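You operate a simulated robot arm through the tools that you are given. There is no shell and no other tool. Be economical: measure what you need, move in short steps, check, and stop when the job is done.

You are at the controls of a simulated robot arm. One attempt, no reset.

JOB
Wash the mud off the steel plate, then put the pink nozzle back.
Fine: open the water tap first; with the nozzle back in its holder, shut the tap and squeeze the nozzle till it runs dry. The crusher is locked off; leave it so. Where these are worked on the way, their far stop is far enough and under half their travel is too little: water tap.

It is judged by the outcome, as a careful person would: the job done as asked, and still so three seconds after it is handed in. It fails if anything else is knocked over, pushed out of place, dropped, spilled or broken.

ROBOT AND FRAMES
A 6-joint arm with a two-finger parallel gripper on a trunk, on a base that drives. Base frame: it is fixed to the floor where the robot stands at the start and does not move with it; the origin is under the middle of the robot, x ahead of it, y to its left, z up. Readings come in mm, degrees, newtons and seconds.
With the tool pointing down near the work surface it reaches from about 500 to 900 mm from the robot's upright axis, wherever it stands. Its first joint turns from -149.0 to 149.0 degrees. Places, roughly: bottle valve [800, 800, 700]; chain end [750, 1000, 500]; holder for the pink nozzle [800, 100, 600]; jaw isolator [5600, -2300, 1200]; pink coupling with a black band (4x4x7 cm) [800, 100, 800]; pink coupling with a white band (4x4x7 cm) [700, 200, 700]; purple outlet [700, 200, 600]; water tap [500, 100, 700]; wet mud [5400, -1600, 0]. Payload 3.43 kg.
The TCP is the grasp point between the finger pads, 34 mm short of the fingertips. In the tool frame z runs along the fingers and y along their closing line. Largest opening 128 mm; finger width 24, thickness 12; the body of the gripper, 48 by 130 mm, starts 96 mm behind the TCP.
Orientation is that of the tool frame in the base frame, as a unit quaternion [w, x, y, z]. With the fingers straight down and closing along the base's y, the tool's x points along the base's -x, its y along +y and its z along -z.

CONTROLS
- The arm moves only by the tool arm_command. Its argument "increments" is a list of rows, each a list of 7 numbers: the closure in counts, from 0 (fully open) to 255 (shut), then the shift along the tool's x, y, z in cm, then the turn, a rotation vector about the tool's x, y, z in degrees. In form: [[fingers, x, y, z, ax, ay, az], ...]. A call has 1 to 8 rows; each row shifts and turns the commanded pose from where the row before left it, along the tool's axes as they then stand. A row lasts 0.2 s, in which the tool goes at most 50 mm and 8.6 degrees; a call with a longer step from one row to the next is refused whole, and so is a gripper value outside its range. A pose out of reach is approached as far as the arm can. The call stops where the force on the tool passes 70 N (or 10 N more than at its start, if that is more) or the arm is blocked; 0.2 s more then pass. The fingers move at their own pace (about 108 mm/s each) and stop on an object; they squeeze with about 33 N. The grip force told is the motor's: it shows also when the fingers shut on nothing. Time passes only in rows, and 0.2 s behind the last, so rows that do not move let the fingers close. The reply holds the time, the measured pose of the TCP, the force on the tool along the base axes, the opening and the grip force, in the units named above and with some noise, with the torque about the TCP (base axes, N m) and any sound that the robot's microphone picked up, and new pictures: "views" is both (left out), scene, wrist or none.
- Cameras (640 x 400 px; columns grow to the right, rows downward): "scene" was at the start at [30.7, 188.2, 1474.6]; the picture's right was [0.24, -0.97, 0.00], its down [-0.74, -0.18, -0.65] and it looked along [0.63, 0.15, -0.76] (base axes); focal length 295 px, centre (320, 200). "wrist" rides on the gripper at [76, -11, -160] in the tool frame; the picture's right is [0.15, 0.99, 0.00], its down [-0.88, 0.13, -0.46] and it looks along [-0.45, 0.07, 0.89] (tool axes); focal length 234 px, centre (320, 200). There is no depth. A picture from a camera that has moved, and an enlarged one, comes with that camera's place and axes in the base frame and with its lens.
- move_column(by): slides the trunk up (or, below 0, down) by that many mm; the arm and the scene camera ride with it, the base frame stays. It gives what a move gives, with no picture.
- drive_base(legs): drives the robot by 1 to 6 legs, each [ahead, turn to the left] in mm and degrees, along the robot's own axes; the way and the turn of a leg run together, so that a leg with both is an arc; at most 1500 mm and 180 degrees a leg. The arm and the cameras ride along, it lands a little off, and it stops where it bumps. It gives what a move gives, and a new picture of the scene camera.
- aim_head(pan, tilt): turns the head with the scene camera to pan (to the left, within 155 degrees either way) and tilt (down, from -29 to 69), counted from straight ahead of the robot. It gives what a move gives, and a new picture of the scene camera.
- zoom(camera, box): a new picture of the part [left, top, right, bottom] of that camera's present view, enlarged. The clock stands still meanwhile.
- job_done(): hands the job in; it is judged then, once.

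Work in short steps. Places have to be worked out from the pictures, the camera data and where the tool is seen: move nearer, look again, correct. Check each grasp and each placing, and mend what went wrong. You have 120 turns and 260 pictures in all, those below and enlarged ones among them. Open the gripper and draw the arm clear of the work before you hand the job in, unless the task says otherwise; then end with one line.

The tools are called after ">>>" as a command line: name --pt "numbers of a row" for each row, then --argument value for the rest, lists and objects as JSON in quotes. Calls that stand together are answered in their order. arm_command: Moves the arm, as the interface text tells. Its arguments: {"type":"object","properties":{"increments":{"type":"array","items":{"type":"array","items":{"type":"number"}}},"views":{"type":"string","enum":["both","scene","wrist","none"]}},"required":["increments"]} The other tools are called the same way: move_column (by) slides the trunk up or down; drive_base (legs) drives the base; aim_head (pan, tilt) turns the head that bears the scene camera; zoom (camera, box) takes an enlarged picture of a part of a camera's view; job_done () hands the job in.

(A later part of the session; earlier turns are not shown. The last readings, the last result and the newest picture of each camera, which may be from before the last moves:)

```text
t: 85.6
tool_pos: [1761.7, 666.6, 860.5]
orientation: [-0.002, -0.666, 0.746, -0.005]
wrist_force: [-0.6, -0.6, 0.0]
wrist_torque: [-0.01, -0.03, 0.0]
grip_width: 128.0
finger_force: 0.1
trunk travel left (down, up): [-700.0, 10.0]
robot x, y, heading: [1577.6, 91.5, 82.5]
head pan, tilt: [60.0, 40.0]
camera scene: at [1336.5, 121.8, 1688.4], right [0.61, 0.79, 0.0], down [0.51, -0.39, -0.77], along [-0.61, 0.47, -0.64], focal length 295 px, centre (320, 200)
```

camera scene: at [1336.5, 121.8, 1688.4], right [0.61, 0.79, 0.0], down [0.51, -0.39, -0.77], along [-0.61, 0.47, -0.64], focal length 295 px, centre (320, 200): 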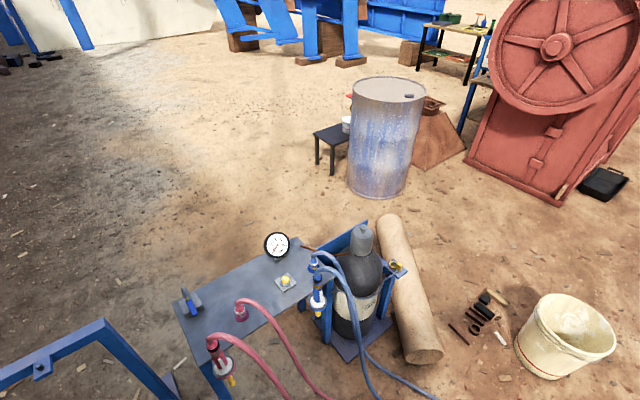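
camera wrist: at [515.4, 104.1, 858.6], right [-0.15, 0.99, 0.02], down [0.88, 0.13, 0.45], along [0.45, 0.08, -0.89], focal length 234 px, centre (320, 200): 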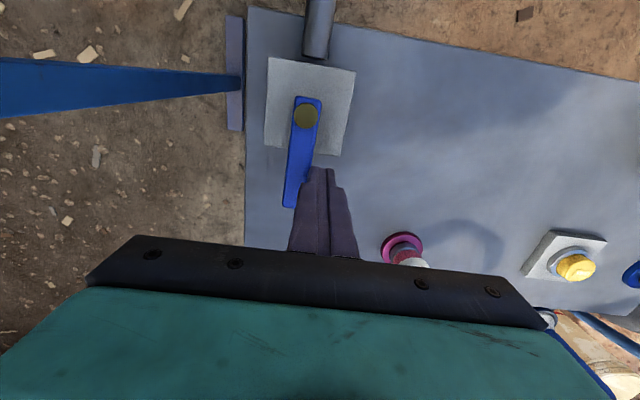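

>>> zoom --camera "scene" --box '[160, 260, 400, 400]'

>>> aim_head --pan 75 --tilt 60

```text
2.67 times, centred on (280, 330) of scene
camera zoom: at [1336.5, 121.8, 1688.4], right [0.61, 0.79, 0.0], down [0.51, -0.39, -0.77], along [-0.61, 0.47, -0.64], focal length 788 px, centre (427, -147)
```

zoom: 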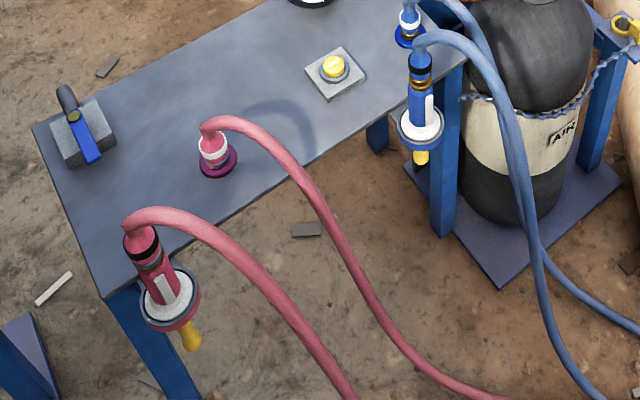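

```text
t: 86.4
tool_pos: [1760.9, 665.8, 861.9]
orientation: [-0.001, -0.666, 0.746, -0.005]
wrist_force: [0.2, 0.1, 0.0]
wrist_torque: [-0.02, -0.04, 0.02]
grip_width: 128.1
finger_force: 0.1
trunk travel left (down, up): [-700.0, 10.0]
robot x, y, heading: [1581.4, 90.9, 82.5]
head pan, tilt: [75.0, 60.0]
camera scene: at [1342.3, 95.6, 1661.7], right [0.38, 0.92, 0.0], down [0.8, -0.33, -0.5], along [-0.46, 0.19, -0.87], focal length 295 px, centre (320, 200)
```

scene: 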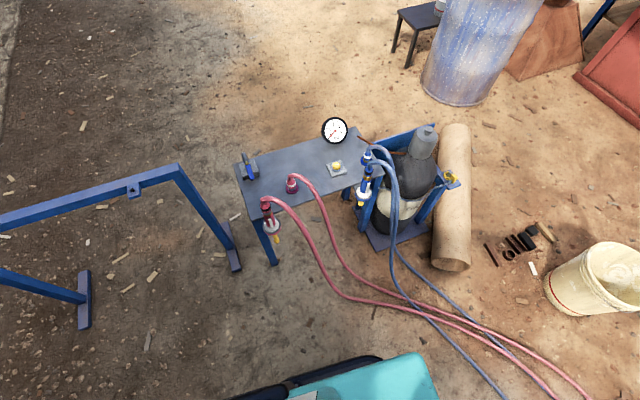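

>>> zoom --camera "scene" --box '[240, 180, 310, 250]'

```text
5.71 times, centred on (275, 215) of scene
camera zoom: at [1342.3, 95.6, 1661.7], right [0.38, 0.92, 0.0], down [0.8, -0.33, -0.5], along [-0.46, 0.19, -0.87], focal length 1688 px, centre (577, 114)
```

zoom: 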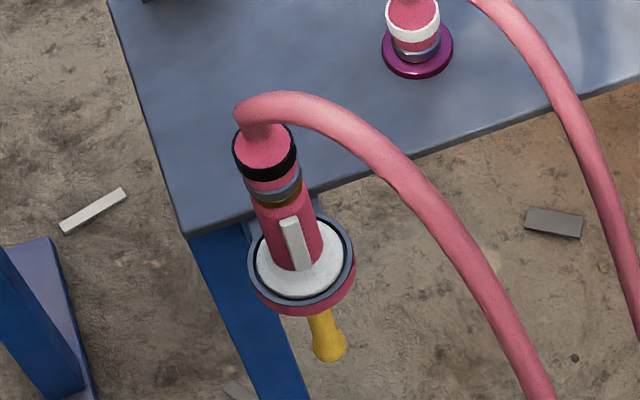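

The nozzle's white squeeze lever faces +x, its yellow tip points down, and its hose leaves toward +y. So I'll grip across the lever (closing along x), coming from the −y side. I reposition to about (950, −600) facing +y.

>>> drive_base --legs '[[0, -35], [-935, 0], [0, 52.5]]'

>>> aim_head --pan 12 --tilt 50

```text
t: 97.4
tool_pos: [939.9, 6.4, 860.5]
orientation: [0.001, 0.773, -0.635, 0.005]
wrist_force: [-0.2, 0.3, -0.5]
wrist_torque: [-0.03, -0.01, 0.01]
grip_width: 128.1
finger_force: 0.2
trunk travel left (down, up): [-700.0, 10.0]
robot x, y, heading: [913.7, -599.0, 99.5]
head pan, tilt: [75.0, 60.0]
camera scene: at [685.7, -668.2, 1661.6], right [0.09, 1.0, 0.0], down [0.86, -0.08, -0.5], along [-0.5, 0.05, -0.87], focal length 295 px, centre (320, 200)
```

scene: 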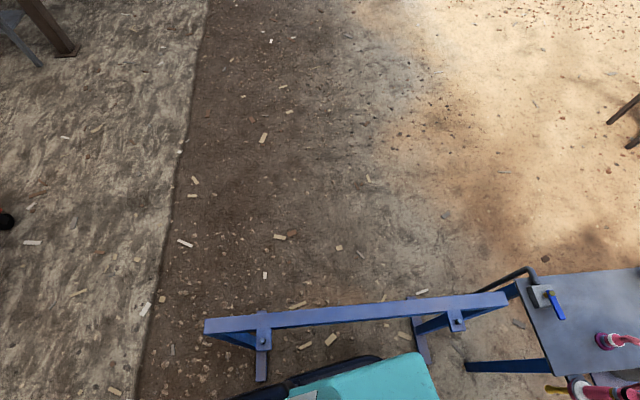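

```text
t: 98.7
tool_pos: [940.2, 8.1, 860.8]
orientation: [0.0, 0.772, -0.635, 0.004]
wrist_force: [-0.9, 0.3, -0.9]
wrist_torque: [-0.02, 0.02, -0.02]
grip_width: 128.1
finger_force: 0.1
trunk travel left (down, up): [-700.0, 10.0]
robot x, y, heading: [910.9, -603.4, 99.5]
head pan, tilt: [12.0, 50.0]
camera scene: at [724.1, -602.5, 1674.2], right [0.93, 0.37, 0.0], down [0.28, -0.71, -0.64], along [-0.24, 0.6, -0.77], focal length 295 px, centre (320, 200)
```

scene: 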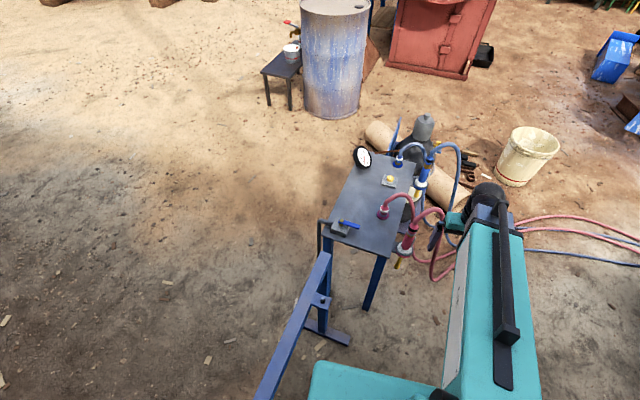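

I'm in place, just clear of the trestle. I tilt the tool 45° forward in place, then check it against the nozzle.

>>> arm_command --pt "0 0 0 0 0 -7.5 0" --pt "0 0 0 0 0 -7.5 0" --pt "0 0 0 0 0 -7.5 0" --pt "0 0 0 0 0 -7.5 0" --pt "0 0 0 0 0 -7.5 0" --pt "0 0 0 0 0 -7.5 0" --views "both"

```text
t: 100.1
tool_pos: [952.1, 88.3, 832.5]
orientation: [-0.243, 0.715, -0.586, -0.293]
wrist_force: [0.6, -1.1, -0.9]
wrist_torque: [0.04, -0.02, -0.01]
grip_width: 127.9
finger_force: 0.0
out of reach, approached as far as the arm can: row 2, 3, 4, 5, 6
trunk travel left (down, up): [-700.0, 10.0]
robot x, y, heading: [915.0, -597.4, 99.5]
head pan, tilt: [12.0, 50.0]
camera scene: at [724.2, -602.5, 1674.3], right [0.93, 0.37, 0.0], down [0.28, -0.71, -0.64], along [-0.24, 0.6, -0.77], focal length 295 px, centre (320, 200)
camera wrist: at [993.5, -73.8, 893.6], right [-0.95, -0.29, -0.11], down [-0.19, 0.28, 0.94], along [-0.25, 0.92, -0.32], focal length 234 px, centre (320, 200)
```

scene: 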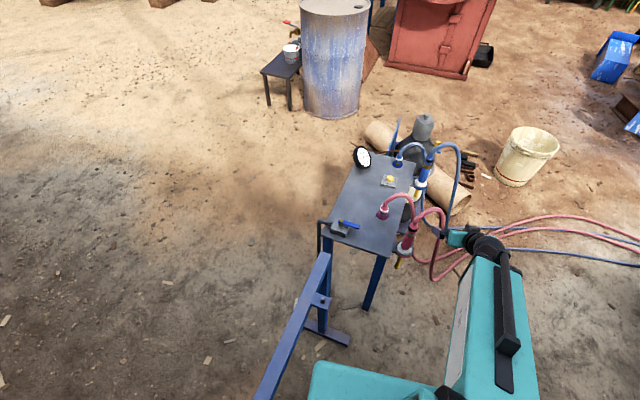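
wrist: 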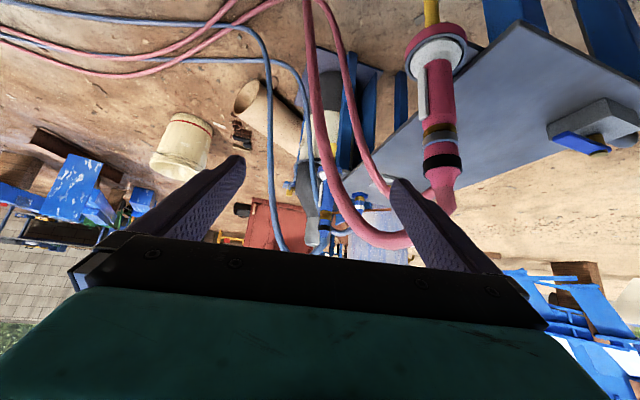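

The 45° posture works once it is farther out. The nozzle axis re-measures at (817, 106). I shift back and down first, before moving sideways.

>>> arm_command --pt "0 1.8 0 0 0 0 0" --pt "0 1.8 0 0 0 0 0" --pt "0 1.9 0 0 0 0 0" --views "none"

```text
t: 100.9
tool_pos: [961.3, 62.4, 787.9]
orientation: [-0.242, 0.716, -0.587, -0.291]
wrist_force: [-0.2, -0.1, -0.3]
wrist_torque: [0.01, 0.0, 0.0]
grip_width: 128.2
finger_force: 0.0
out of reach, approached as far as the arm can: row 1, 2, 3
trunk travel left (down, up): [-700.0, 10.0]
robot x, y, heading: [916.5, -603.8, 99.8]
head pan, tilt: [12.0, 50.0]
```

The pre-grasp is too near the robot for this posture, so I back the base up 100 mm.

>>> drive_base --legs '[[-110, 0]]'

>>> arm_command --pt "0 0 2 0 0 0 0" --pt "0 0 2 0 0 0 0" --views "wrist"

```text
t: 102.2
tool_pos: [978.9, -47.2, 787.9]
orientation: [-0.243, 0.715, -0.587, -0.291]
wrist_force: [-0.5, -1.0, 0.5]
wrist_torque: [-0.02, 0.0, 0.0]
grip_width: 127.8
finger_force: 0.0
trunk travel left (down, up): [-700.0, 10.0]
robot x, y, heading: [929.2, -708.3, 99.4]
head pan, tilt: [12.0, 50.0]
camera scene: at [742.8, -712.7, 1674.3], right [0.93, 0.37, 0.0], down [0.28, -0.71, -0.64], along [-0.24, 0.6, -0.77], focal length 295 px, centre (320, 200)
```

scene: 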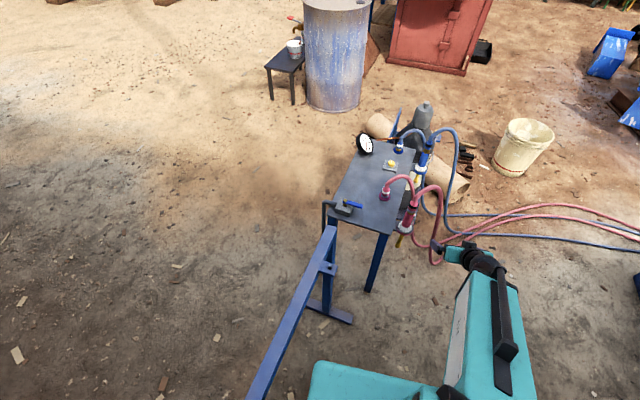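

```text
t: 102.8
tool_pos: [941.9, -44.1, 781.2]
orientation: [-0.243, 0.716, -0.587, -0.291]
wrist_force: [0.3, -0.3, 0.5]
wrist_torque: [0.01, 0.03, -0.01]
grip_width: 127.9
finger_force: 0.0
out of reach, approached as far as the arm can: row 1, 2
trunk travel left (down, up): [-700.0, 10.0]
robot x, y, heading: [931.4, -712.5, 99.7]
head pan, tilt: [12.0, 50.0]
camera wrist: at [983.3, -206.3, 841.4], right [-0.95, -0.29, -0.11], down [-0.19, 0.28, 0.94], along [-0.25, 0.92, -0.32], focal length 234 px, centre (320, 200)
```

wrist: 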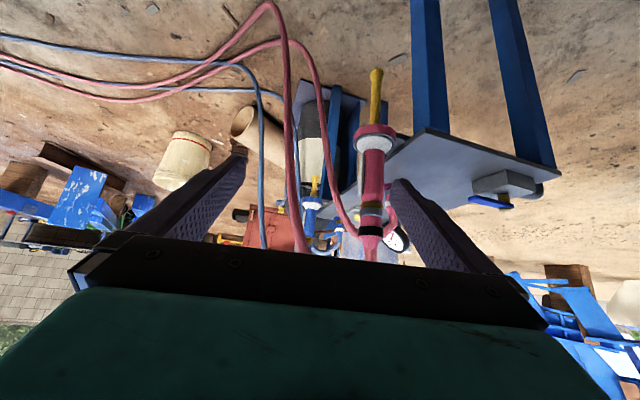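

>>> arm_command --pt "0 -1.5 1 2 0 0 0" --pt "0 -1.5 1 2 0 0 0" --pt "0 -1.5 1 2 0 0 0" --pt "0 -1.5 1 2 0 0 0" --views "none"

>>> zoom --camera "wrist" --box '[290, 30, 450, 270]'

```text
t: 103.8
tool_pos: [882.0, 45.9, 766.9]
orientation: [-0.243, 0.715, -0.588, -0.29]
wrist_force: [-0.3, -0.3, 0.6]
wrist_torque: [-0.01, 0.01, 0.0]
grip_width: 128.0
finger_force: 0.1
trunk travel left (down, up): [-700.0, 10.0]
robot x, y, heading: [927.9, -710.3, 99.7]
head pan, tilt: [12.0, 50.0]
```

```text
1.67 times, centred on (370, 150) of wrist
camera zoom: at [924.4, -116.6, 826.1], right [-0.95, -0.29, -0.11], down [-0.19, 0.28, 0.94], along [-0.25, 0.92, -0.32], focal length 390 px, centre (237, 283)
```

zoom: 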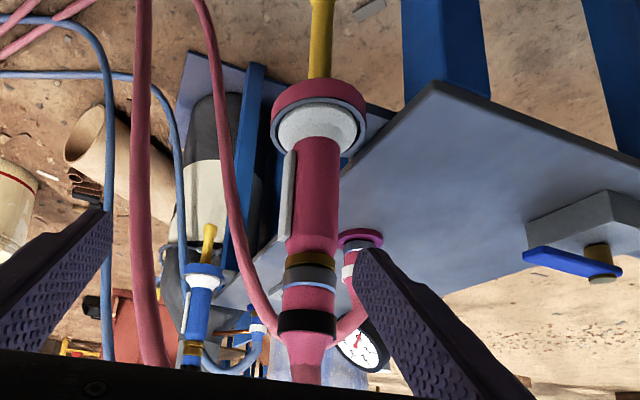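

The lever is clearly on the +x side; body diameter is about 37 mm, 47 mm with the lever. I move to the pre-grasp in line with it.

>>> arm_command --pt "0 1 0 -1 0 0 0" --pt "0 0.9 1.5 0 0 0 0" --pt "0 0 1.8 0 0 0 0" --pt "0 0 1.8 0 0 0 0" --views "wrist"

```text
t: 104.8
tool_pos: [836.8, 15.0, 760.7]
orientation: [-0.241, 0.716, -0.587, -0.291]
wrist_force: [0.6, 0.0, 0.5]
wrist_torque: [-0.01, 0.01, -0.03]
grip_width: 127.9
finger_force: 0.0
trunk travel left (down, up): [-700.0, 10.0]
robot x, y, heading: [932.2, -710.6, 99.8]
head pan, tilt: [12.0, 50.0]
camera wrist: at [878.2, -147.6, 820.1], right [-0.95, -0.29, -0.11], down [-0.19, 0.28, 0.94], along [-0.25, 0.92, -0.32], focal length 234 px, centre (320, 200)
```

wrist: 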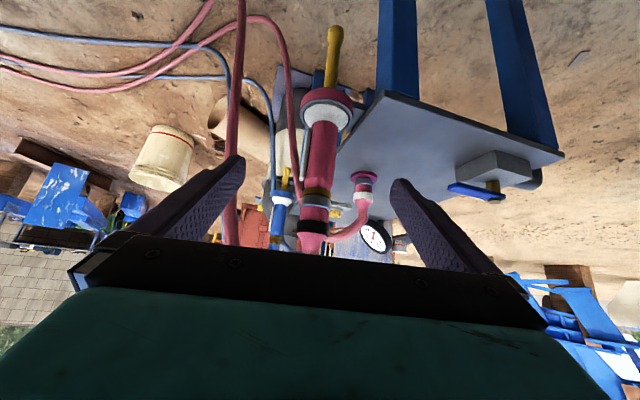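

The nozzle is centred between the fingers and the hose is clear of them. I advance 130 mm along the tool axis.

>>> arm_command --pt "0 0 0 2.6 0 0 0" --pt "0 0 0 2.6 0 0 0" --pt "0 0 0 2.6 0 0 0" --pt "0 0 0 2.6 0 0 0" --pt "0 0 0 2.4 0 0 0" --views "wrist"

>>> zoom --camera "wrist" --box '[210, 60, 430, 260]'

```text
t: 106.0
tool_pos: [819.4, 103.0, 669.3]
orientation: [-0.243, 0.715, -0.587, -0.291]
wrist_force: [0.1, 0.8, 0.8]
wrist_torque: [0.0, -0.01, -0.01]
grip_width: 128.0
finger_force: 0.0
trunk travel left (down, up): [-700.0, 10.0]
robot x, y, heading: [931.0, -708.2, 99.4]
head pan, tilt: [12.0, 50.0]
camera wrist: at [860.8, -58.3, 728.4], right [-0.95, -0.29, -0.11], down [-0.19, 0.28, 0.94], along [-0.25, 0.92, -0.32], focal length 234 px, centre (320, 200)
```

wrist: 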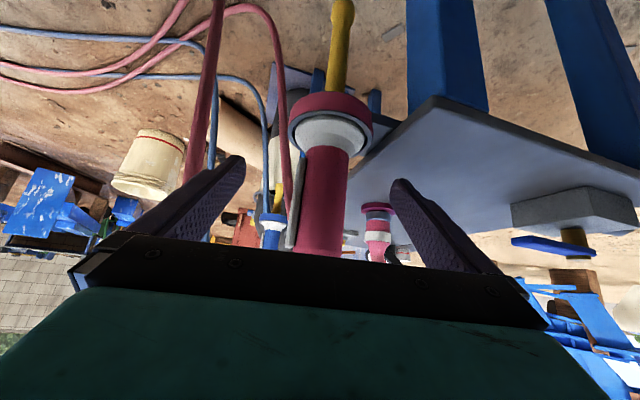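

```text
2.00 times, centred on (320, 160) of wrist
camera zoom: at [860.8, -58.3, 728.4], right [-0.95, -0.29, -0.11], down [-0.19, 0.28, 0.94], along [-0.25, 0.92, -0.32], focal length 468 px, centre (320, 280)
```

zoom: 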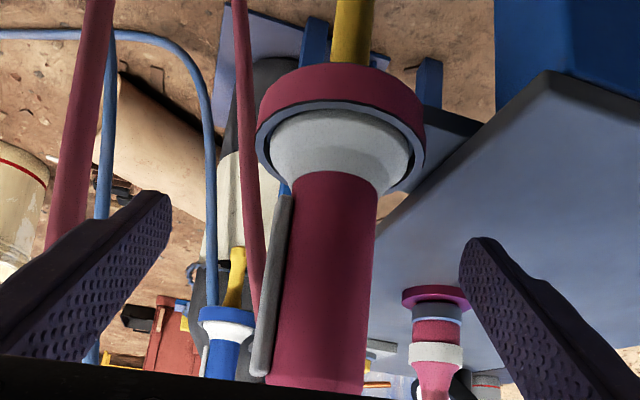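

The body is centred laterally but about 20 mm deeper than the TCP. I advance horizontally 18 mm, then close gently in stages.

>>> arm_command --pt "0 -0.62 -0.17 0.62 0 0 0" --pt "0 -0.62 -0.17 0.62 0 0 0" --pt "120 0 0 0 0 0 0" --pt "140 0 0 0 0 0 0" --pt "145 0 0 0 0 0 0" --pt "145 0 0 0 0 0 0" --views "wrist"

```text
t: 107.4
tool_pos: [819.2, 121.1, 668.8]
orientation: [-0.243, 0.715, -0.587, -0.291]
wrist_force: [-0.2, 0.1, -0.7]
wrist_torque: [0.0, 0.01, 0.01]
grip_width: 55.2
finger_force: 0.0
trunk travel left (down, up): [-700.0, 10.0]
robot x, y, heading: [928.8, -710.0, 99.3]
head pan, tilt: [12.0, 50.0]
camera wrist: at [861.3, -41.0, 729.0], right [-0.95, -0.29, -0.11], down [-0.19, 0.28, 0.94], along [-0.25, 0.92, -0.32], focal length 234 px, centre (320, 200)
```

wrist: 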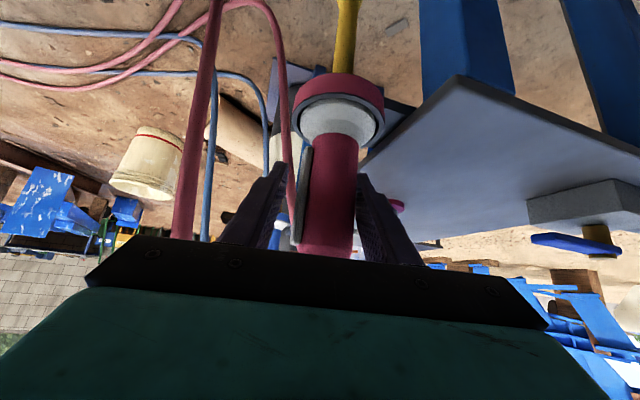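

>>> arm_command --pt "145 0 0.6 0 0 0 0" --pt "155 0 0 0 0 0 0" --pt "158 0 0 0 0 0 0" --pt "161 0 0 0 0 0 0" --pt "164 0 0 0 0 0 0" --pt "164 0 0 0 0 0 0" --views "wrist"

>>> zoom --camera "wrist" --box '[210, 60, 430, 260]'

```text
t: 108.8
tool_pos: [815.3, 119.2, 668.8]
orientation: [-0.243, 0.716, -0.587, -0.29]
wrist_force: [0.2, -0.5, 0.4]
wrist_torque: [0.02, -0.01, -0.01]
grip_width: 45.7
finger_force: 0.0
trunk travel left (down, up): [-700.0, 10.0]
robot x, y, heading: [927.3, -710.3, 99.8]
head pan, tilt: [12.0, 50.0]
camera wrist: at [855.5, -42.5, 728.8], right [-0.95, -0.29, -0.11], down [-0.19, 0.28, 0.94], along [-0.25, 0.92, -0.32], focal length 234 px, centre (320, 200)
```

wrist: 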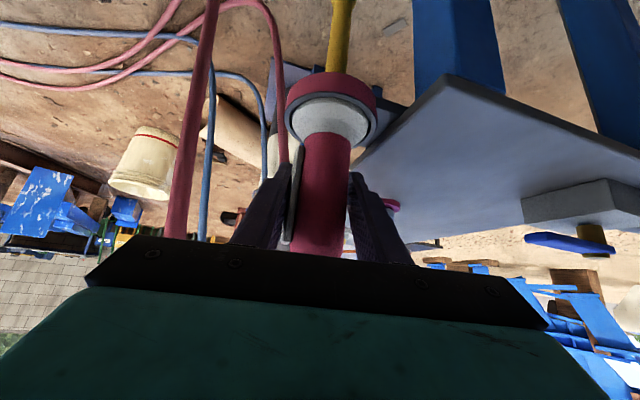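

```text
2.00 times, centred on (320, 160) of wrist
camera zoom: at [855.5, -42.5, 728.8], right [-0.95, -0.29, -0.11], down [-0.19, 0.28, 0.94], along [-0.25, 0.92, -0.32], focal length 468 px, centre (320, 280)
```

zoom: 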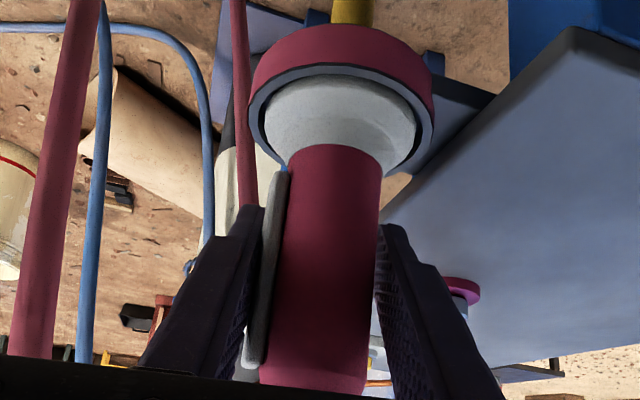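

Almost touching on both sides. I close slowly in small counts and watch the grip force and sound.

>>> arm_command --pt "168 0 0 0 0 0 0" --pt "170 0 0 0 0 0 0" --pt "170 0 0 0 0 0 0" --views "none"

>>> arm_command --pt "173 0 0 0 0 0 0" --pt "176 0 0 0 0 0 0" --pt "176 0 0 0 0 0 0" --views "wrist"

```text
t: 109.6
tool_pos: [814.1, 119.6, 669.5]
orientation: [-0.242, 0.715, -0.587, -0.291]
wrist_force: [-0.4, -0.2, 0.7]
wrist_torque: [0.01, 0.0, -0.01]
grip_width: 42.5
finger_force: 0.1
trunk travel left (down, up): [-700.0, 10.0]
robot x, y, heading: [928.2, -706.0, 99.4]
head pan, tilt: [12.0, 50.0]
```

```text
t: 110.4
tool_pos: [814.1, 118.9, 668.4]
orientation: [-0.242, 0.715, -0.588, -0.29]
wrist_force: [0.1, 0.0, 0.2]
wrist_torque: [0.03, -0.03, -0.01]
grip_width: 39.9
finger_force: 0.1
trunk travel left (down, up): [-700.0, 10.0]
robot x, y, heading: [928.6, -710.6, 99.5]
head pan, tilt: [12.0, 50.0]
camera wrist: at [855.5, -42.5, 728.8], right [-0.95, -0.29, -0.11], down [-0.19, 0.28, 0.94], along [-0.25, 0.92, -0.32], focal length 234 px, centre (320, 200)
```

wrist: 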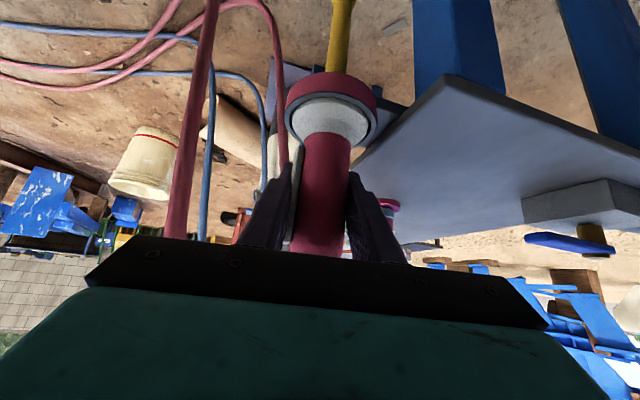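

>>> arm_command --pt "179 0 0 0 0 0 0" --pt "181 0 0 0 0 0 0" --pt "181 0 0 0 0 0 0" --views "none"

>>> arm_command --pt "184 0 0 0 0 0 0" --pt "186 0 0 0 0 0 0" --pt "186 0 0 0 0 0 0" --views "wrist"

>>> zoom --camera "wrist" --box '[210, 60, 430, 260]'

```text
t: 111.2
tool_pos: [814.0, 119.5, 669.5]
orientation: [-0.242, 0.715, -0.587, -0.291]
wrist_force: [0.0, -0.2, -0.7]
wrist_torque: [-0.04, 0.0, -0.02]
grip_width: 37.0
finger_force: 0.1
trunk travel left (down, up): [-700.0, 10.0]
robot x, y, heading: [931.5, -708.6, 99.8]
head pan, tilt: [12.0, 50.0]
```

```text
t: 112.0
tool_pos: [814.7, 118.8, 670.0]
orientation: [-0.242, 0.715, -0.588, -0.291]
wrist_force: [-3.5, -0.6, 0.6]
wrist_torque: [0.0, 0.05, -0.03]
grip_width: 36.2
finger_force: 1.2
trunk travel left (down, up): [-700.0, 10.0]
robot x, y, heading: [930.2, -707.7, 99.6]
head pan, tilt: [12.0, 50.0]
camera wrist: at [855.3, -42.5, 728.9], right [-0.95, -0.29, -0.11], down [-0.19, 0.28, 0.94], along [-0.25, 0.92, -0.32], focal length 234 px, centre (320, 200)
```

wrist: 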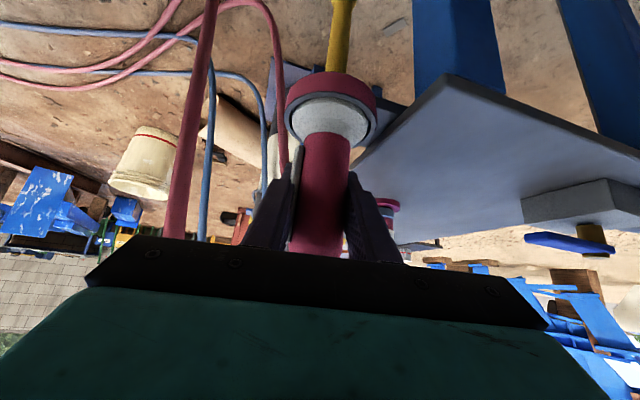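

```text
2.00 times, centred on (320, 160) of wrist
camera zoom: at [855.3, -42.5, 728.9], right [-0.95, -0.29, -0.11], down [-0.19, 0.28, 0.94], along [-0.25, 0.92, -0.32], focal length 468 px, centre (320, 280)
```

zoom: 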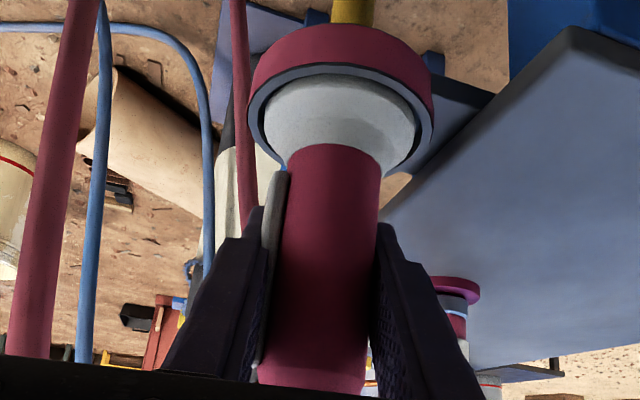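

Contact at 36.2 mm, and the grip force rises with the commanded count, so a light carrying grip is possible. I firm it moderately.

>>> arm_command --pt "190 0 0 0 0 0 0" --pt "195 0 0 0 0 0 0" --pt "195 0 0 0 0 0 0" --views "none"

>>> arm_command --pt "200 0 0 0 0 0 0" --pt "205 0 0 0 0 0 0" --pt "205 0 0 0 0 0 0" --views "none"

```text
t: 112.8
tool_pos: [812.8, 119.6, 670.8]
orientation: [-0.242, 0.715, -0.587, -0.292]
wrist_force: [-4.8, -1.0, 2.4]
wrist_torque: [-0.15, 0.34, -0.05]
grip_width: 34.5
finger_force: 33.2
trunk travel left (down, up): [-700.0, 10.0]
robot x, y, heading: [929.5, -707.3, 99.3]
head pan, tilt: [12.0, 50.0]
```

```text
t: 113.6
tool_pos: [813.5, 118.3, 668.9]
orientation: [-0.243, 0.715, -0.587, -0.291]
wrist_force: [-4.5, -1.8, 2.7]
wrist_torque: [-0.12, 0.39, -0.01]
grip_width: 34.1
finger_force: 33.4
trunk travel left (down, up): [-700.0, 10.0]
robot x, y, heading: [929.2, -712.3, 99.6]
head pan, tilt: [12.0, 50.0]
```

Full grip at 34 mm with no sound. I check whether any water is coming out.

>>> zoom --camera "wrist" --box '[210, 0, 430, 260]'

>>> zoom --camera "scene" --box '[340, 160, 500, 290]'

```text
1.54 times, centred on (320, 130) of wrist
camera zoom: at [855.4, -42.7, 729.1], right [-0.95, -0.29, -0.11], down [-0.19, 0.28, 0.94], along [-0.25, 0.92, -0.32], focal length 360 px, centre (320, 308)
```

zoom: 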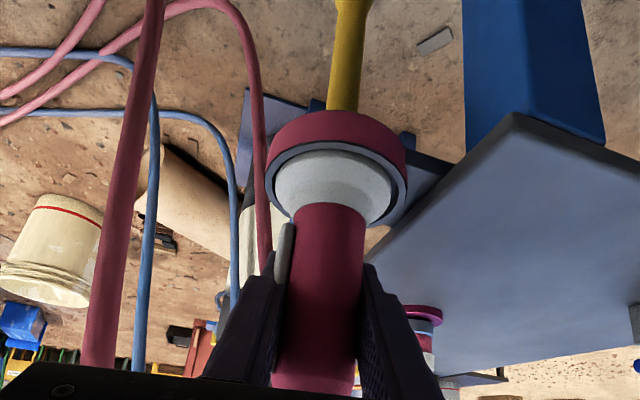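

```text
3.08 times, centred on (420, 225) of scene
camera zoom: at [742.4, -711.9, 1674.2], right [0.93, 0.37, 0.0], down [0.28, -0.71, -0.64], along [-0.24, 0.6, -0.77], focal length 909 px, centre (12, 123)
```

zoom: 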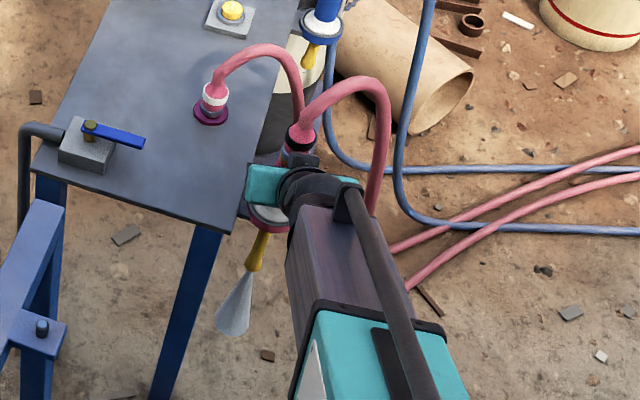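

It is spraying at full grip (a cone at the yellow tip). I relax the grip to find a count that holds it without triggering.

>>> arm_command --pt "190 0 0 0 0 0 0" --pt "190 0 0 0 0 0 0" --views "none"

>>> zoom --camera "scene" --box '[370, 190, 450, 255]'

>>> arm_command --pt "188 0 0 0 0 0 0" --pt "188 0 0 0 0 0 0" --views "none"

>>> zoom --camera "scene" --box '[370, 190, 450, 255]'

```text
t: 114.2
tool_pos: [813.6, 120.0, 669.9]
orientation: [-0.242, 0.715, -0.587, -0.291]
wrist_force: [-1.5, -0.7, 1.7]
wrist_torque: [-0.03, 0.19, -0.01]
grip_width: 34.4
finger_force: 33.1
trunk travel left (down, up): [-700.0, 10.0]
robot x, y, heading: [930.1, -709.9, 99.7]
head pan, tilt: [12.0, 50.0]
```

```text
6.15 times, centred on (410, 222) of scene
camera zoom: at [742.4, -712.0, 1674.2], right [0.93, 0.37, 0.0], down [0.28, -0.71, -0.64], along [-0.24, 0.6, -0.77], focal length 1818 px, centre (-234, 62)
```

zoom: 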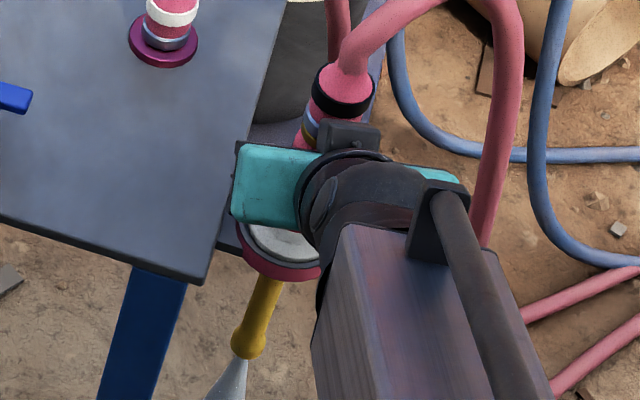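

```text
t: 114.8
tool_pos: [813.6, 118.7, 668.7]
orientation: [-0.242, 0.715, -0.588, -0.29]
wrist_force: [-0.7, -1.2, 1.2]
wrist_torque: [-0.05, 0.14, 0.05]
grip_width: 34.9
finger_force: 9.5
trunk travel left (down, up): [-700.0, 10.0]
robot x, y, heading: [930.3, -707.2, 99.7]
head pan, tilt: [12.0, 50.0]
```

```text
6.15 times, centred on (410, 222) of scene
camera zoom: at [742.6, -711.6, 1674.2], right [0.93, 0.37, 0.0], down [0.28, -0.71, -0.64], along [-0.24, 0.6, -0.77], focal length 1818 px, centre (-234, 62)
```

zoom: 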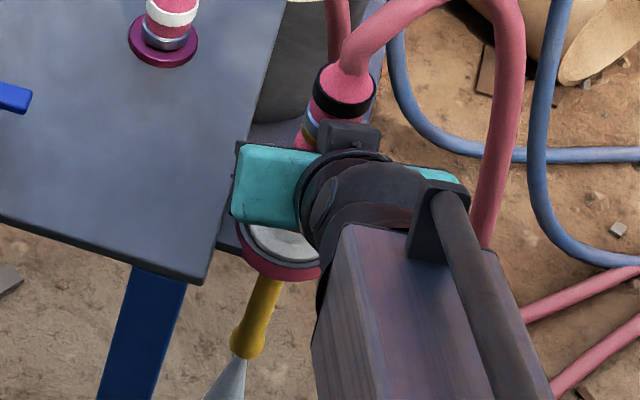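

>>> arm_command --pt "187 0 0 0 0 0 0" --pt "187 0 0 0 0 0 0" --views "none"

>>> zoom --camera "scene" --box '[370, 190, 450, 255]'

>>> arm_command --pt "185 0 0 0 0 0 0" --pt "185 0 0 0 0 0 0" --views "none"

>>> zoom --camera "scene" --box '[370, 190, 450, 255]'

```text
t: 115.4
tool_pos: [814.3, 119.5, 668.7]
orientation: [-0.243, 0.715, -0.587, -0.292]
wrist_force: [-0.9, -1.7, 0.1]
wrist_torque: [0.0, 0.15, 0.03]
grip_width: 35.0
finger_force: 8.9
trunk travel left (down, up): [-700.0, 10.0]
robot x, y, heading: [929.4, -710.8, 99.7]
head pan, tilt: [12.0, 50.0]
```

```text
6.15 times, centred on (410, 222) of scene
camera zoom: at [742.6, -711.5, 1674.2], right [0.93, 0.37, 0.0], down [0.28, -0.71, -0.64], along [-0.24, 0.6, -0.77], focal length 1818 px, centre (-234, 62)
```

zoom: 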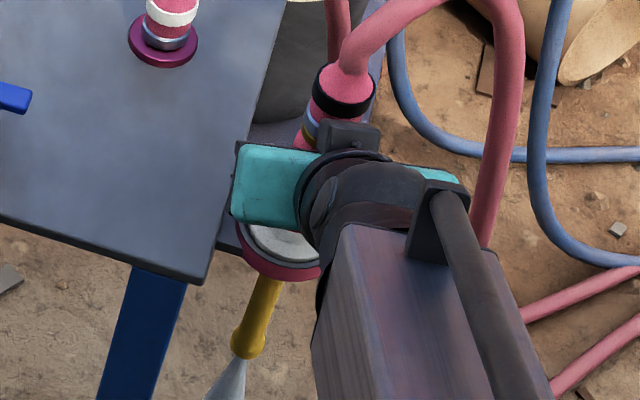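

```text
t: 116.0
tool_pos: [813.9, 119.3, 669.4]
orientation: [-0.243, 0.715, -0.588, -0.291]
wrist_force: [0.4, 0.7, 0.1]
wrist_torque: [-0.01, 0.02, -0.02]
grip_width: 35.3
finger_force: 0.6
trunk travel left (down, up): [-700.0, 10.0]
robot x, y, heading: [932.6, -710.9, 99.6]
head pan, tilt: [12.0, 50.0]
```

```text
6.15 times, centred on (410, 222) of scene
camera zoom: at [742.6, -711.4, 1674.2], right [0.93, 0.37, 0.0], down [0.28, -0.71, -0.64], along [-0.24, 0.6, -0.77], focal length 1818 px, centre (-234, 62)
```

zoom: 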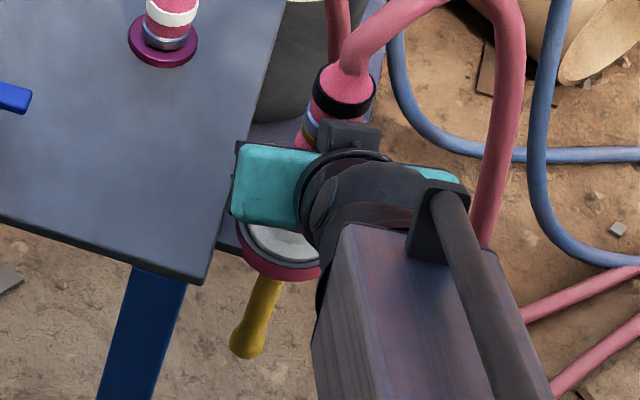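

Any real grip triggers it, so it will spray straight down onto open ground while carried; I'll keep the tip pointing down and avoid equipment. I grip fully and lift straight out of the holder.

>>> arm_command --pt "200 0 0 0 0 0 0" --pt "220 0 0 0 0 0 0" --pt "230 -1 0 -1 0 0 0" --pt "230 -1.5 0 -1.5 0 0 0" --pt "230 -1.8 0 -1.8 0 0 0" --pt "230 -1.8 0 -1.8 0 0 0" --pt "230 -1.8 0 -1.8 0 0 0" --pt "230 -1.5 0 -1.5 0 0 0" --views "both"

```text
t: 117.8
tool_pos: [813.4, 121.2, 801.1]
orientation: [-0.242, 0.715, -0.588, -0.291]
wrist_force: [-0.1, -0.4, -3.0]
wrist_torque: [0.0, 0.06, 0.02]
grip_width: 34.0
finger_force: 33.2
trunk travel left (down, up): [-700.0, 10.0]
robot x, y, heading: [934.1, -709.3, 99.8]
head pan, tilt: [12.0, 50.0]
camera scene: at [742.5, -711.3, 1674.2], right [0.93, 0.37, 0.0], down [0.28, -0.71, -0.64], along [-0.24, 0.6, -0.77], focal length 295 px, centre (320, 200)
camera wrist: at [855.9, -41.2, 861.6], right [-0.95, -0.29, -0.11], down [-0.19, 0.28, 0.94], along [-0.25, 0.92, -0.32], focal length 234 px, centre (320, 200)
```

scene: 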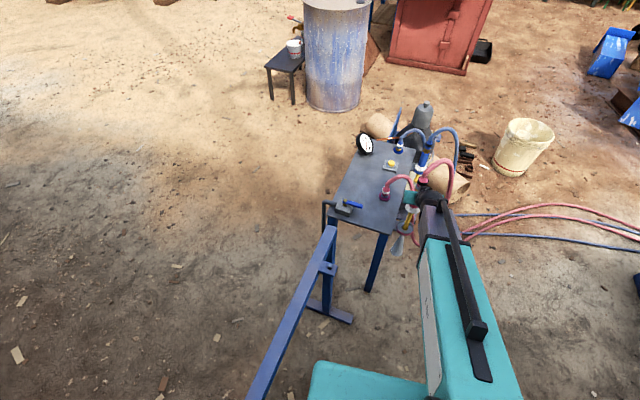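
wrist: 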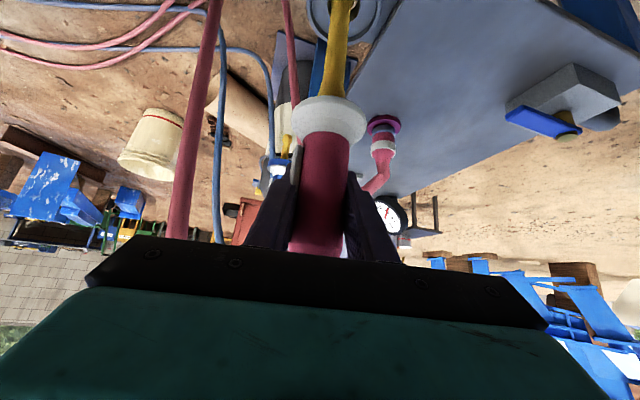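

The tip is long (its end was near z 450), so I lift another 90 mm to clear the ring.

>>> arm_command --pt "230 -1.6 0 -1.6 0 0 0" --pt "230 -1.6 0 -1.6 0 0 0" --pt "230 -1.6 0 -1.6 0 0 0" --pt "230 -1.6 0 -1.6 0 0 0" --views "wrist"

>>> zoom --camera "scene" --box '[340, 160, 500, 290]'

```text
t: 118.8
tool_pos: [813.4, 119.9, 892.7]
orientation: [-0.242, 0.716, -0.586, -0.292]
wrist_force: [0.3, 0.9, -3.0]
wrist_torque: [0.05, -0.02, -0.04]
grip_width: 34.1
finger_force: 32.4
trunk travel left (down, up): [-700.0, 10.0]
robot x, y, heading: [931.5, -710.3, 99.6]
head pan, tilt: [12.0, 50.0]
camera wrist: at [854.7, -40.9, 951.9], right [-0.95, -0.29, -0.11], down [-0.19, 0.28, 0.94], along [-0.25, 0.92, -0.32], focal length 234 px, centre (320, 200)
```

wrist: 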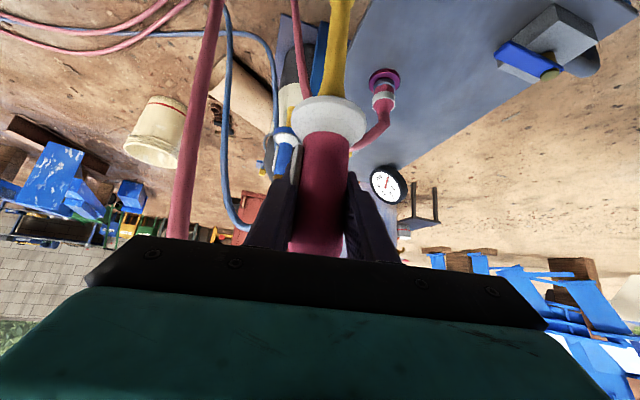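

```text
3.08 times, centred on (420, 225) of scene
camera zoom: at [742.5, -711.3, 1674.2], right [0.93, 0.37, 0.0], down [0.28, -0.71, -0.64], along [-0.24, 0.6, -0.77], focal length 909 px, centre (12, 123)
```

zoom: 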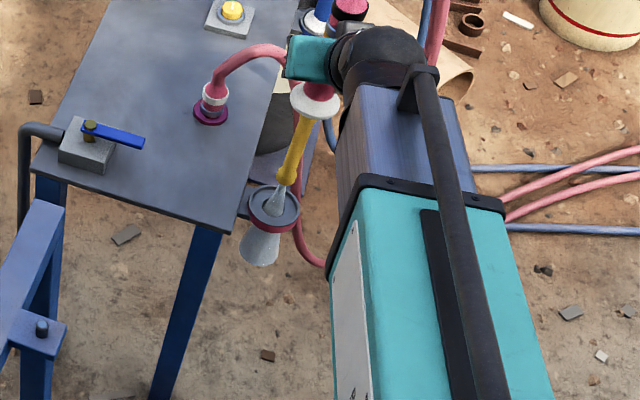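

Clear of the ring, and firmly held at about 3 N load. I drive toward the plate so the nozzle arrives over the mud from the front.

>>> drive_base --legs '[[0, -30.6]]'

>>> drive_base --legs '[[913, 0]]'

```text
t: 121.2
tool_pos: [1255.2, 66.1, 892.3]
orientation: [0.311, -0.535, 0.755, 0.217]
wrist_force: [-0.9, -0.3, -3.3]
wrist_torque: [0.03, -0.04, -0.02]
grip_width: 33.8
finger_force: 33.4
trunk travel left (down, up): [-700.0, 10.0]
robot x, y, heading: [940.6, -708.8, 69.3]
head pan, tilt: [12.0, 50.0]
camera scene: at [777.4, -617.9, 1674.3], right [0.99, -0.15, 0.0], down [-0.12, -0.76, -0.64], along [0.1, 0.64, -0.77], focal length 295 px, centre (320, 200)
```

scene: 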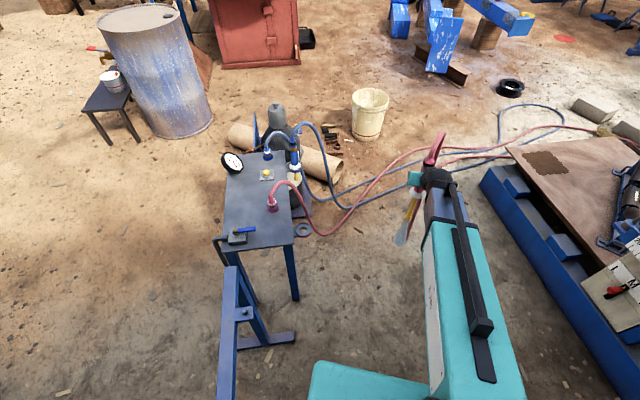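

```text
t: 126.6
tool_pos: [1578.4, 918.2, 891.5]
orientation: [0.31, -0.534, 0.756, 0.216]
wrist_force: [-0.5, 0.2, -2.5]
wrist_torque: [0.03, -0.06, -0.02]
grip_width: 33.7
finger_force: 33.2
trunk travel left (down, up): [-700.0, 10.0]
robot x, y, heading: [1262.9, 138.0, 69.4]
head pan, tilt: [12.0, 50.0]
camera scene: at [1099.1, 235.1, 1674.2], right [0.99, -0.15, 0.0], down [-0.12, -0.76, -0.64], along [0.1, 0.64, -0.77], focal length 295 px, centre (320, 200)
```

scene: 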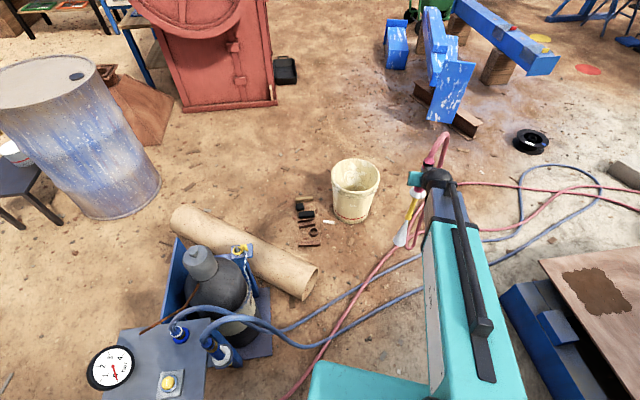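

>>> drive_base --legs '[[0, -49], [300, 0]]'

```text
t: 131.9
tool_pos: [2339.8, 510.0, 892.3]
orientation: [0.373, -0.169, 0.91, 0.066]
wrist_force: [0.2, 0.1, -2.0]
wrist_torque: [0.0, -0.01, -0.02]
grip_width: 33.6
finger_force: 33.1
trunk travel left (down, up): [-700.0, 10.0]
robot x, y, heading: [1544.4, 244.7, 20.3]
head pan, tilt: [12.0, 50.0]
camera scene: at [1509.2, 426.5, 1674.3], right [0.54, -0.84, 0.0], down [-0.65, -0.41, -0.64], along [0.54, 0.34, -0.77], focal length 295 px, centre (320, 200)
```

scene: 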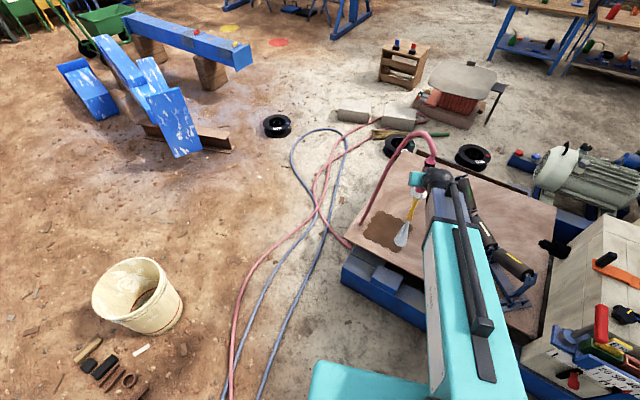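

The mud sits at about (2490, 610) and the spray is just short of it. I drive 110 mm more, then lower the nozzle over its middle.

>>> drive_base --legs '[[110, 0]]'

>>> arm_command --pt "230 1.1 0.5 2.2 0 0 0" --pt "230 1.1 0.6 2.3 0 0 0" --pt "230 1.1 0.6 2.3 0 0 0" --pt "230 1.1 0.6 2.3 0 0 0" --pt "230 1.1 0.6 2.3 0 0 0" --pt "230 1.1 0.6 2.3 0 0 0" --pt "230 1 0.6 2 0 0 0" --views "both"

```text
t: 133.1
tool_pos: [2447.1, 548.1, 891.1]
orientation: [0.371, -0.169, 0.911, 0.066]
wrist_force: [0.5, 0.0, -3.1]
wrist_torque: [0.03, 0.0, 0.01]
grip_width: 33.7
finger_force: 32.8
trunk travel left (down, up): [-700.0, 10.0]
robot x, y, heading: [1647.4, 280.3, 20.2]
head pan, tilt: [12.0, 50.0]
camera scene: at [1616.0, 466.1, 1674.2], right [0.53, -0.84, 0.0], down [-0.65, -0.41, -0.64], along [0.54, 0.34, -0.77], focal length 295 px, centre (320, 200)
```

scene: 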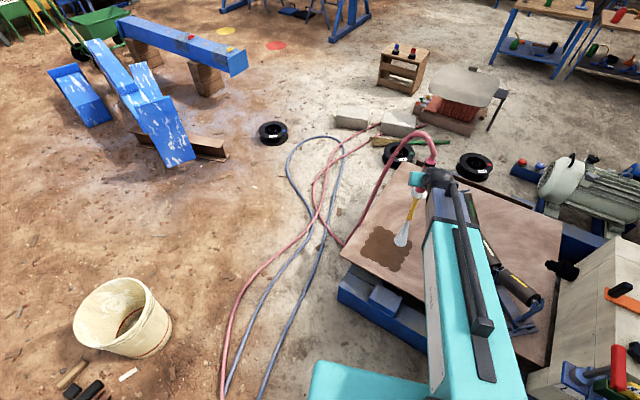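

```text
t: 134.7
tool_pos: [2484.2, 604.9, 725.5]
orientation: [0.373, -0.169, 0.91, 0.067]
wrist_force: [0.5, 0.1, -2.6]
wrist_torque: [0.02, -0.07, 0.01]
grip_width: 33.6
finger_force: 33.0
trunk travel left (down, up): [-700.0, 10.0]
robot x, y, heading: [1649.3, 280.7, 20.4]
head pan, tilt: [12.0, 50.0]
camera scene: at [1614.8, 465.8, 1674.2], right [0.53, -0.84, 0.0], down [-0.65, -0.41, -0.64], along [0.54, 0.34, -0.77], focal length 295 px, centre (320, 200)
camera wrist: at [2332.2, 535.1, 785.3], right [-0.45, 0.89, -0.11], down [0.24, 0.24, 0.94], along [0.86, 0.4, -0.32], focal length 234 px, centre (320, 200)
```

scene: 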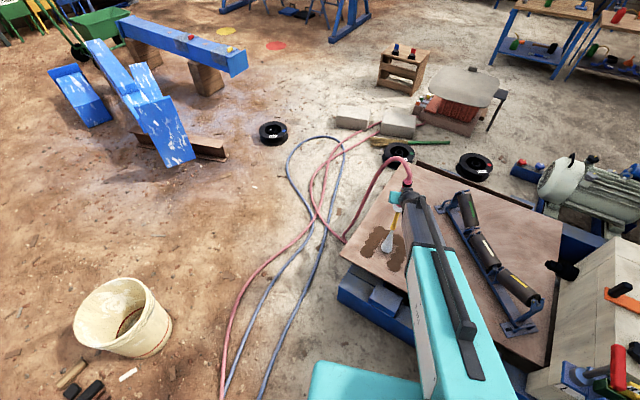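
wrist: 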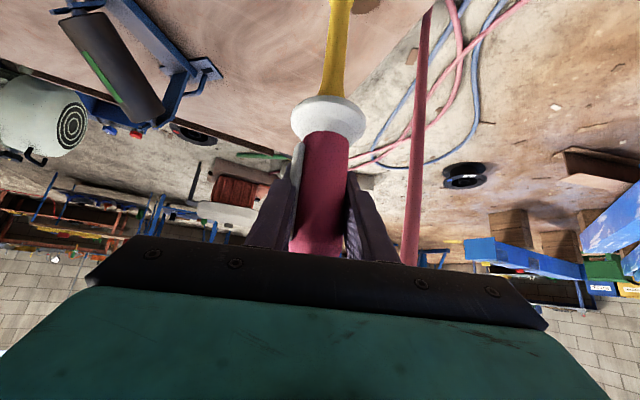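

It is cleaning: there is a cleared gap in the mud. I zoom in to plan the sweep.

>>> zoom --camera "scene" --box '[340, 180, 440, 290]'

```text
3.64 times, centred on (390, 235) of scene
camera zoom: at [1614.8, 465.8, 1674.2], right [0.53, -0.84, 0.0], down [-0.65, -0.41, -0.64], along [0.54, 0.34, -0.77], focal length 1074 px, centre (66, 73)
```

zoom: 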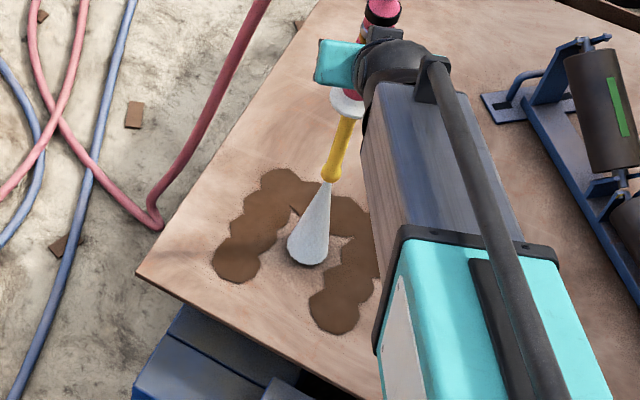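

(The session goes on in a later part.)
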